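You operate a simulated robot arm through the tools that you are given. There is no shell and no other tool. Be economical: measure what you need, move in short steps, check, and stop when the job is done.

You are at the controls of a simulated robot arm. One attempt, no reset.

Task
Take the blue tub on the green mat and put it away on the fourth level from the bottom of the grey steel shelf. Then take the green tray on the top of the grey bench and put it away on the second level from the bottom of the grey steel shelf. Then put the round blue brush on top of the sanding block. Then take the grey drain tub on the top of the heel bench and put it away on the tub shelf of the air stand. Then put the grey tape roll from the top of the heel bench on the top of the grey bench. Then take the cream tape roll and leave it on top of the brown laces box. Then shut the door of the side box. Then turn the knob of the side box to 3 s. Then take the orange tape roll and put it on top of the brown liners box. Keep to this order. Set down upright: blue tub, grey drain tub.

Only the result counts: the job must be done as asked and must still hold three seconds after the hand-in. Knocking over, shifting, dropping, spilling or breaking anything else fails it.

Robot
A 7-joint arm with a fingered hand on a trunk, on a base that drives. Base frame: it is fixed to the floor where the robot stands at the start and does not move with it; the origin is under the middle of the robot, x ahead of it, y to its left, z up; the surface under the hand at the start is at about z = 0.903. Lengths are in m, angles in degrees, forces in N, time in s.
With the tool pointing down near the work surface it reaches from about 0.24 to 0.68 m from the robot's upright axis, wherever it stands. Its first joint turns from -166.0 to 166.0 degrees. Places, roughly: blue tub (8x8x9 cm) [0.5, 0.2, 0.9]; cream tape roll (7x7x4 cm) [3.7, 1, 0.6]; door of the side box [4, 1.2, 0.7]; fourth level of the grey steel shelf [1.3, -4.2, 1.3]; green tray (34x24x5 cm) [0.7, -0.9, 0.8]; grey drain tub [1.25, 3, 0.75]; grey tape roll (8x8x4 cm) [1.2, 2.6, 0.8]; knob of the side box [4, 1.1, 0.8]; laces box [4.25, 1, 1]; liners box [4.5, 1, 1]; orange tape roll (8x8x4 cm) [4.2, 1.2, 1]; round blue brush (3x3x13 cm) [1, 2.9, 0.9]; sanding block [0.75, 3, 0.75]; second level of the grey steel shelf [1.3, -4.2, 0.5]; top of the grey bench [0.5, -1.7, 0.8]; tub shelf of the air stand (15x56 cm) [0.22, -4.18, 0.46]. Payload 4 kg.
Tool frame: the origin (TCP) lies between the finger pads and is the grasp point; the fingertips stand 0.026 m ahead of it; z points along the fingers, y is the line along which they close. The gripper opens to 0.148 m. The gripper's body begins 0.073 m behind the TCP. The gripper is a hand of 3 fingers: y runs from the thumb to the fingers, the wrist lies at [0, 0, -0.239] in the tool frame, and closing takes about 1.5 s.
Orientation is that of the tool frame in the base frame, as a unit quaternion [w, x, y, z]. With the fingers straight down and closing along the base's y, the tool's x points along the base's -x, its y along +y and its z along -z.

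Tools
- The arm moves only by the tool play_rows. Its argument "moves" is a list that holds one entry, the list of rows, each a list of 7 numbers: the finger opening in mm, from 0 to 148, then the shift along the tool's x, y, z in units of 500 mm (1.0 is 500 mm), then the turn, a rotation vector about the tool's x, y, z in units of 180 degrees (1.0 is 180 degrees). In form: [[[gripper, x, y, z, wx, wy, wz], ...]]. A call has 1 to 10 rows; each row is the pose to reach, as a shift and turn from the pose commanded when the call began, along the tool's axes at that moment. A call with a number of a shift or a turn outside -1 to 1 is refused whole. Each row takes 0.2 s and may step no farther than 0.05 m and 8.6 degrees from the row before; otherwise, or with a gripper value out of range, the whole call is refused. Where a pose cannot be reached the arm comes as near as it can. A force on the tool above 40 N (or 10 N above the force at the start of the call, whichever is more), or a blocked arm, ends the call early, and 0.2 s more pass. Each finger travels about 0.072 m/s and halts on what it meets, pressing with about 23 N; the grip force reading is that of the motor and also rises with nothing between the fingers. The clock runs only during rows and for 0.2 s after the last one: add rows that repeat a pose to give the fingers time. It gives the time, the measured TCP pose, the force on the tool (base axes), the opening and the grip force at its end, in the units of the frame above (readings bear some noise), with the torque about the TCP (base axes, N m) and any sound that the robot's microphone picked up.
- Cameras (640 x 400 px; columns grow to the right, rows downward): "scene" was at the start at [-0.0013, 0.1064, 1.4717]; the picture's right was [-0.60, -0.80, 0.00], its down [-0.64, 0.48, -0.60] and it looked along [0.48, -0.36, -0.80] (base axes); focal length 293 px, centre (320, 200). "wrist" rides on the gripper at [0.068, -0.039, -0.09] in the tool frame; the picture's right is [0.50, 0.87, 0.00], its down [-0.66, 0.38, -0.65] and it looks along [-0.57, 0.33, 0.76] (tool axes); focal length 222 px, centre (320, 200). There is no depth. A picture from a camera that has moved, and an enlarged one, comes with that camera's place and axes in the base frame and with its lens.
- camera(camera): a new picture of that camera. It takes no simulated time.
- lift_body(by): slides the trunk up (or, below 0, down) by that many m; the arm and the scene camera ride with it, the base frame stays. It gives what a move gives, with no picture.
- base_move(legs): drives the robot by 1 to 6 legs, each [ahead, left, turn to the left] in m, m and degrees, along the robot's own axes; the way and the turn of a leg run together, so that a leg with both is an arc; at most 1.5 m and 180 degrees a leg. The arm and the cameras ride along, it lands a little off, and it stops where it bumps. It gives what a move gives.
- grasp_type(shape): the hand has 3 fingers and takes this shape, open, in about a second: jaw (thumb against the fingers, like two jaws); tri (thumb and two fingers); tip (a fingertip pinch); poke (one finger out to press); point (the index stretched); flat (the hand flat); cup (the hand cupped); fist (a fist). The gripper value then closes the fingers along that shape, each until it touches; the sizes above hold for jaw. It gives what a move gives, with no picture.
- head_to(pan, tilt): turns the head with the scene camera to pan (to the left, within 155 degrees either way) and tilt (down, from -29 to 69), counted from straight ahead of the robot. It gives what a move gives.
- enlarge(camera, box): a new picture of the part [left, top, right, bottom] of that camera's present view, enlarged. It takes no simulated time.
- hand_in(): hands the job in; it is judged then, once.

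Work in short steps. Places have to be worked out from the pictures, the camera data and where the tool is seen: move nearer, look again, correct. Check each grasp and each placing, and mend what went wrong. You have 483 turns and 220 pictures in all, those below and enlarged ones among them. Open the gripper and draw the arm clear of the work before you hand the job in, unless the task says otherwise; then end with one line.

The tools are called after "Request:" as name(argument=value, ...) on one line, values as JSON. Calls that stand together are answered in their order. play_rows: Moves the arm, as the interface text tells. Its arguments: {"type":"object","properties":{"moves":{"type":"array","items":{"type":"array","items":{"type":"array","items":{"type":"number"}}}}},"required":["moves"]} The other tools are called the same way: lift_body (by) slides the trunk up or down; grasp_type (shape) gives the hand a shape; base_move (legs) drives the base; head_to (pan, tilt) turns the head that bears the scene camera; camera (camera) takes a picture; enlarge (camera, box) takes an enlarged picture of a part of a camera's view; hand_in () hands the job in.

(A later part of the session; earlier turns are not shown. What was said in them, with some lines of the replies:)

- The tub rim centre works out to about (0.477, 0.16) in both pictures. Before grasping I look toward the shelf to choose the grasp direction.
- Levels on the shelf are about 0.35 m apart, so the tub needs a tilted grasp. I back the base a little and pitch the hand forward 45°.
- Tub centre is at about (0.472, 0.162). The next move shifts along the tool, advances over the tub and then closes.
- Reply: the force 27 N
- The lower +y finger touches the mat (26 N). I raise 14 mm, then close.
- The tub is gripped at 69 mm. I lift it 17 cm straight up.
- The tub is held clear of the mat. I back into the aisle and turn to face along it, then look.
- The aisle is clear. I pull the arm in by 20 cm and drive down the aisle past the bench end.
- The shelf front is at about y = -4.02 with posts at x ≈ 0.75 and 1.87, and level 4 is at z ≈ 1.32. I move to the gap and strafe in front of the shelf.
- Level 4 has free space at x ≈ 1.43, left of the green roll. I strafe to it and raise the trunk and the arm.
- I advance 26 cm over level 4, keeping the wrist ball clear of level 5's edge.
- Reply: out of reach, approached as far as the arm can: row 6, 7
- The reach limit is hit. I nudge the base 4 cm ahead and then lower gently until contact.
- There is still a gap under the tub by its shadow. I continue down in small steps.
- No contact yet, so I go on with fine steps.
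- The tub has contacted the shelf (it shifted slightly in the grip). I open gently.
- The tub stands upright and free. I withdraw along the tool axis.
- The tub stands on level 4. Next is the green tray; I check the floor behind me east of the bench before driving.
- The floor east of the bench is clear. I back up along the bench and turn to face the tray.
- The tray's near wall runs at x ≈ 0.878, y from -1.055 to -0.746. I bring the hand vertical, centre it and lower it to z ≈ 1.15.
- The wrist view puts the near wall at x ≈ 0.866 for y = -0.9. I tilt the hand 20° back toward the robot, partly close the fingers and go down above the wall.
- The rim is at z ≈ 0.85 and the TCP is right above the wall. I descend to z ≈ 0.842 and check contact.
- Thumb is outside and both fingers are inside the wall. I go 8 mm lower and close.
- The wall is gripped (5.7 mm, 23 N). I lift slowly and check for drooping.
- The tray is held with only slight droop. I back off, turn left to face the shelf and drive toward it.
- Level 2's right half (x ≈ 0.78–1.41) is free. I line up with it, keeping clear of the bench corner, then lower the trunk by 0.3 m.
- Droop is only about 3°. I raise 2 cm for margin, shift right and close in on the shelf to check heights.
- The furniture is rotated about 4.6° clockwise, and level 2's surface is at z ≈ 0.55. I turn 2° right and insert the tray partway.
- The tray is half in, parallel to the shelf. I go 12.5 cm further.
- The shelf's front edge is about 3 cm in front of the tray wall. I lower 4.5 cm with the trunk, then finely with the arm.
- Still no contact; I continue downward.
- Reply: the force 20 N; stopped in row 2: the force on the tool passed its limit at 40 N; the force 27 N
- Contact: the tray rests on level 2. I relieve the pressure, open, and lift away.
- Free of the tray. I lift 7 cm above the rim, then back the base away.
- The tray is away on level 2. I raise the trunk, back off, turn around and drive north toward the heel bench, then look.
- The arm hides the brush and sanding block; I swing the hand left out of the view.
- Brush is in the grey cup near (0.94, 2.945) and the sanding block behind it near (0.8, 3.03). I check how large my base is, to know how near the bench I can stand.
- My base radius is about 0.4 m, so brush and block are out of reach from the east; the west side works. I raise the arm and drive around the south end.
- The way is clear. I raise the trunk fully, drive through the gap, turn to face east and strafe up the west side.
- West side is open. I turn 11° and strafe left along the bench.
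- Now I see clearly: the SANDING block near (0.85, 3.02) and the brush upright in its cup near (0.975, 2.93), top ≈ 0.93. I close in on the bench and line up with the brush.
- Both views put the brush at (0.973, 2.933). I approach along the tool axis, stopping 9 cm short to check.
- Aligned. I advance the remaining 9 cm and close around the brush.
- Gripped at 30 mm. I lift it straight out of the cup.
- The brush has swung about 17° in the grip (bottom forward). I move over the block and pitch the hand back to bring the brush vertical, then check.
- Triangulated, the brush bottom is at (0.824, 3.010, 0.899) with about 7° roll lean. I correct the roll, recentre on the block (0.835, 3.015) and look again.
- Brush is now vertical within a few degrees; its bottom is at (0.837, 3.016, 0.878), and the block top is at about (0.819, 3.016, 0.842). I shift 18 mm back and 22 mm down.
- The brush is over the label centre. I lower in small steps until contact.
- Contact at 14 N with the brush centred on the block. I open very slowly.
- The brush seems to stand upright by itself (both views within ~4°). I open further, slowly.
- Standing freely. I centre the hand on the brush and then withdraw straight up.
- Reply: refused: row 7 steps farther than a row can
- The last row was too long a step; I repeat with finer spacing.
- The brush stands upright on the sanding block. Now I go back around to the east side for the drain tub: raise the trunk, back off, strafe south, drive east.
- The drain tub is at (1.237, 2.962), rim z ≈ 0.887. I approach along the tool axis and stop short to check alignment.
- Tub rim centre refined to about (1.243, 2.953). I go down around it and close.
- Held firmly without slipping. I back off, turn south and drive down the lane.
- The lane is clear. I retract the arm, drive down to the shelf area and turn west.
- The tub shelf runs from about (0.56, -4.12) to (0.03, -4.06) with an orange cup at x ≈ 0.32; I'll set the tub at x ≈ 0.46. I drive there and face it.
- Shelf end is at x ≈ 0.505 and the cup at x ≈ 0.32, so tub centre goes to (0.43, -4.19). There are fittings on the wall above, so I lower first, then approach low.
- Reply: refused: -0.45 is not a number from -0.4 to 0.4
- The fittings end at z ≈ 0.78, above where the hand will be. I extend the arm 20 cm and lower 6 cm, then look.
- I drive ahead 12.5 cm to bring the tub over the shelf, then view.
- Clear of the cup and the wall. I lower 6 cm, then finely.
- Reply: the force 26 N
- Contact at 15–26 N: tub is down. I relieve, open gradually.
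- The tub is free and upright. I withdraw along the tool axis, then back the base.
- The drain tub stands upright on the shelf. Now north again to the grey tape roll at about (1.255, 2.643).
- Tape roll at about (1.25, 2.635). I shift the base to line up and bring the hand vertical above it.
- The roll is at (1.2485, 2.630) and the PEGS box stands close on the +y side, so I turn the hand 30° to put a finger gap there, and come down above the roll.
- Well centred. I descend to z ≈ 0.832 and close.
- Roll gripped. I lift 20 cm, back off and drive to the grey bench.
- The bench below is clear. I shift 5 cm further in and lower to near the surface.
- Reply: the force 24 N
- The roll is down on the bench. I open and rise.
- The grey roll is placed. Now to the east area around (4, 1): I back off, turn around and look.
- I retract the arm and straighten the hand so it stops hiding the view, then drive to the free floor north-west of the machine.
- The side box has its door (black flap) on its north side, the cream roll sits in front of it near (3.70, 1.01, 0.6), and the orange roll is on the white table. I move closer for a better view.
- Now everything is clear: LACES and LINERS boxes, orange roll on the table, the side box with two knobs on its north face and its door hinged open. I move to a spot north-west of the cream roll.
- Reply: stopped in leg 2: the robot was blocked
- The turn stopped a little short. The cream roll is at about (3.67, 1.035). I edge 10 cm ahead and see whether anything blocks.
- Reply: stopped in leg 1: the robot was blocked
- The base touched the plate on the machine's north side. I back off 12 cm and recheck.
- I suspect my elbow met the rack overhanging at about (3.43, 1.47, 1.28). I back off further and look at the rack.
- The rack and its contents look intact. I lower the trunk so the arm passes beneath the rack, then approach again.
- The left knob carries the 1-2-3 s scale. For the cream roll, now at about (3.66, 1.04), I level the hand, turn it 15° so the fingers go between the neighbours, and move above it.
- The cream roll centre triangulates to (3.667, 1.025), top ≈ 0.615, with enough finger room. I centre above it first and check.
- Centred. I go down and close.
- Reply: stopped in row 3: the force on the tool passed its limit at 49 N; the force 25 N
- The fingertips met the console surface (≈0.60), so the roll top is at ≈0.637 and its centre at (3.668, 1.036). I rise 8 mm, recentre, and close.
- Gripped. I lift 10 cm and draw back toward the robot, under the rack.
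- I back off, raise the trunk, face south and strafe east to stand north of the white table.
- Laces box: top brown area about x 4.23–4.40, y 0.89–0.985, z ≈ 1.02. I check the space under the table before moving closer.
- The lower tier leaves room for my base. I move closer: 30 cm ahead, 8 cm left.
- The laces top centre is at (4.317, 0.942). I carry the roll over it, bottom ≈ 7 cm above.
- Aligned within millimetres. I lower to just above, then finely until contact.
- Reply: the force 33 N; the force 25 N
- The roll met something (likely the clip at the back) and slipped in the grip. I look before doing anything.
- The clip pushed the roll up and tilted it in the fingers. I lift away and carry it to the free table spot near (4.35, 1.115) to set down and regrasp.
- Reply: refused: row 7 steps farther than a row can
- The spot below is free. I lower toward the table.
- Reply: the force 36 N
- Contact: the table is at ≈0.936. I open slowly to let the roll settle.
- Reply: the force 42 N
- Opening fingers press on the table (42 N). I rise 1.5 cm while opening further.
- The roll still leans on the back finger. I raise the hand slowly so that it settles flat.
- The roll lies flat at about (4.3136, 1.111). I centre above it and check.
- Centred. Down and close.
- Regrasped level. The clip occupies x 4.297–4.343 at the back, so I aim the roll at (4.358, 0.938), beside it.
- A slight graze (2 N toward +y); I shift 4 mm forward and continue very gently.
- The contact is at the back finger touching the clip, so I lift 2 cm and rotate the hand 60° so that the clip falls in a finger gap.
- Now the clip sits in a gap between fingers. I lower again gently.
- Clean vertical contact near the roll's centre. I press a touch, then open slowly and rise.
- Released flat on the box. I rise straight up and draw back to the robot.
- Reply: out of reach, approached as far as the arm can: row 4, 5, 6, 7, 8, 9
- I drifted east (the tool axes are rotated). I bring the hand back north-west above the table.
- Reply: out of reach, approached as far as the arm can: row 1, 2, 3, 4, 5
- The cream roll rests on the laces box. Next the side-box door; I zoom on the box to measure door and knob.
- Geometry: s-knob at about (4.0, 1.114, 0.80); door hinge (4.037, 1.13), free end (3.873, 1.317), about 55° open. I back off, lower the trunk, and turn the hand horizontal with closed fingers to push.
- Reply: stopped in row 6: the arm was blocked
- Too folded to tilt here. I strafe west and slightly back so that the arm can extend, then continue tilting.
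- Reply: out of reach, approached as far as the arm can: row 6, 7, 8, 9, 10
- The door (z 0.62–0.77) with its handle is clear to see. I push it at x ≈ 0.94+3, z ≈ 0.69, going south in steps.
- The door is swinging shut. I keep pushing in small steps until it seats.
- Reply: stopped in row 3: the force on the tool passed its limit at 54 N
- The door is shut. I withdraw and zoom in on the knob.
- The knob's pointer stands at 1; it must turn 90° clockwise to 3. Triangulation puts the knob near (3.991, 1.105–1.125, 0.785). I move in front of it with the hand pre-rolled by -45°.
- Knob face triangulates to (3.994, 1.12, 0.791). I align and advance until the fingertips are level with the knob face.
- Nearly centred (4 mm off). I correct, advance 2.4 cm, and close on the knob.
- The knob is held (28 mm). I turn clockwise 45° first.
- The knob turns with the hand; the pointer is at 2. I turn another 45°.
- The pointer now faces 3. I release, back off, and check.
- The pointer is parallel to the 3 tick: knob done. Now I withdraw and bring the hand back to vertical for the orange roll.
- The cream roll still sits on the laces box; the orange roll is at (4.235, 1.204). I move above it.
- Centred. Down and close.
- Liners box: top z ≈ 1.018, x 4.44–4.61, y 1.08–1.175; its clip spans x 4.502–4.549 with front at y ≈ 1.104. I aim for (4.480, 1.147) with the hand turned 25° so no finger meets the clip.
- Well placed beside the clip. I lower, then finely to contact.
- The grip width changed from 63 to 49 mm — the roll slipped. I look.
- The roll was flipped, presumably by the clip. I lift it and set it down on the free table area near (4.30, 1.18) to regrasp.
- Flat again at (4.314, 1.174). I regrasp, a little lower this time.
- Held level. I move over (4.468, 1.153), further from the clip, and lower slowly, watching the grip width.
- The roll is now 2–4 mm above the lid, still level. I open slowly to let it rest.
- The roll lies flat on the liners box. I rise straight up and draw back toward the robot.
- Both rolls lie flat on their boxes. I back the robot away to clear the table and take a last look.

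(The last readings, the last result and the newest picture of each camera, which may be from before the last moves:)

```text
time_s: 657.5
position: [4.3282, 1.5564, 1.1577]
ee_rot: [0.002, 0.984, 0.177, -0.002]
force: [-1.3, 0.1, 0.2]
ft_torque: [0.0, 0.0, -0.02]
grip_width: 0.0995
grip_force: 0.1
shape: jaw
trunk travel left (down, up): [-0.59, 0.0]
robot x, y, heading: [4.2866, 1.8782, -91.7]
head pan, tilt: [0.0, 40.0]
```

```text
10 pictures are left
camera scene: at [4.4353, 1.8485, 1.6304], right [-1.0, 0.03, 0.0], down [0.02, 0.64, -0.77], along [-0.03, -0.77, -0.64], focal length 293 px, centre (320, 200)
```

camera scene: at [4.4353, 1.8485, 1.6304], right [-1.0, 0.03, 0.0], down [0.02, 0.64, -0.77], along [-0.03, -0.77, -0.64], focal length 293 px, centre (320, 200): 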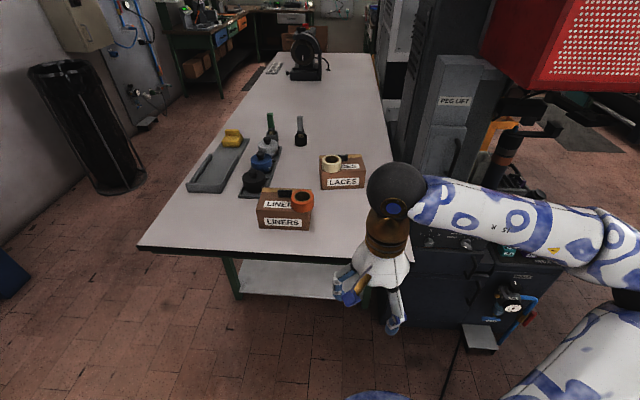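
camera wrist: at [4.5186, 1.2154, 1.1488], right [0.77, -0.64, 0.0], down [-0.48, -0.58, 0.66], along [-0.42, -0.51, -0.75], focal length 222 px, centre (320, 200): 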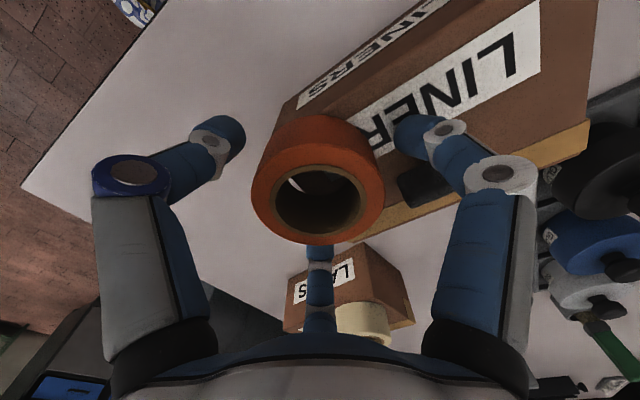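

Everything is in place, the gripper is open and the arm is clear. I hand in.

Request:
hand_in()

```text
The job is handed in.
```

All nine steps were done in the order asked and the job is handed in; I checked each placement by camera when I made it, and the handed-in result has not come back yet.
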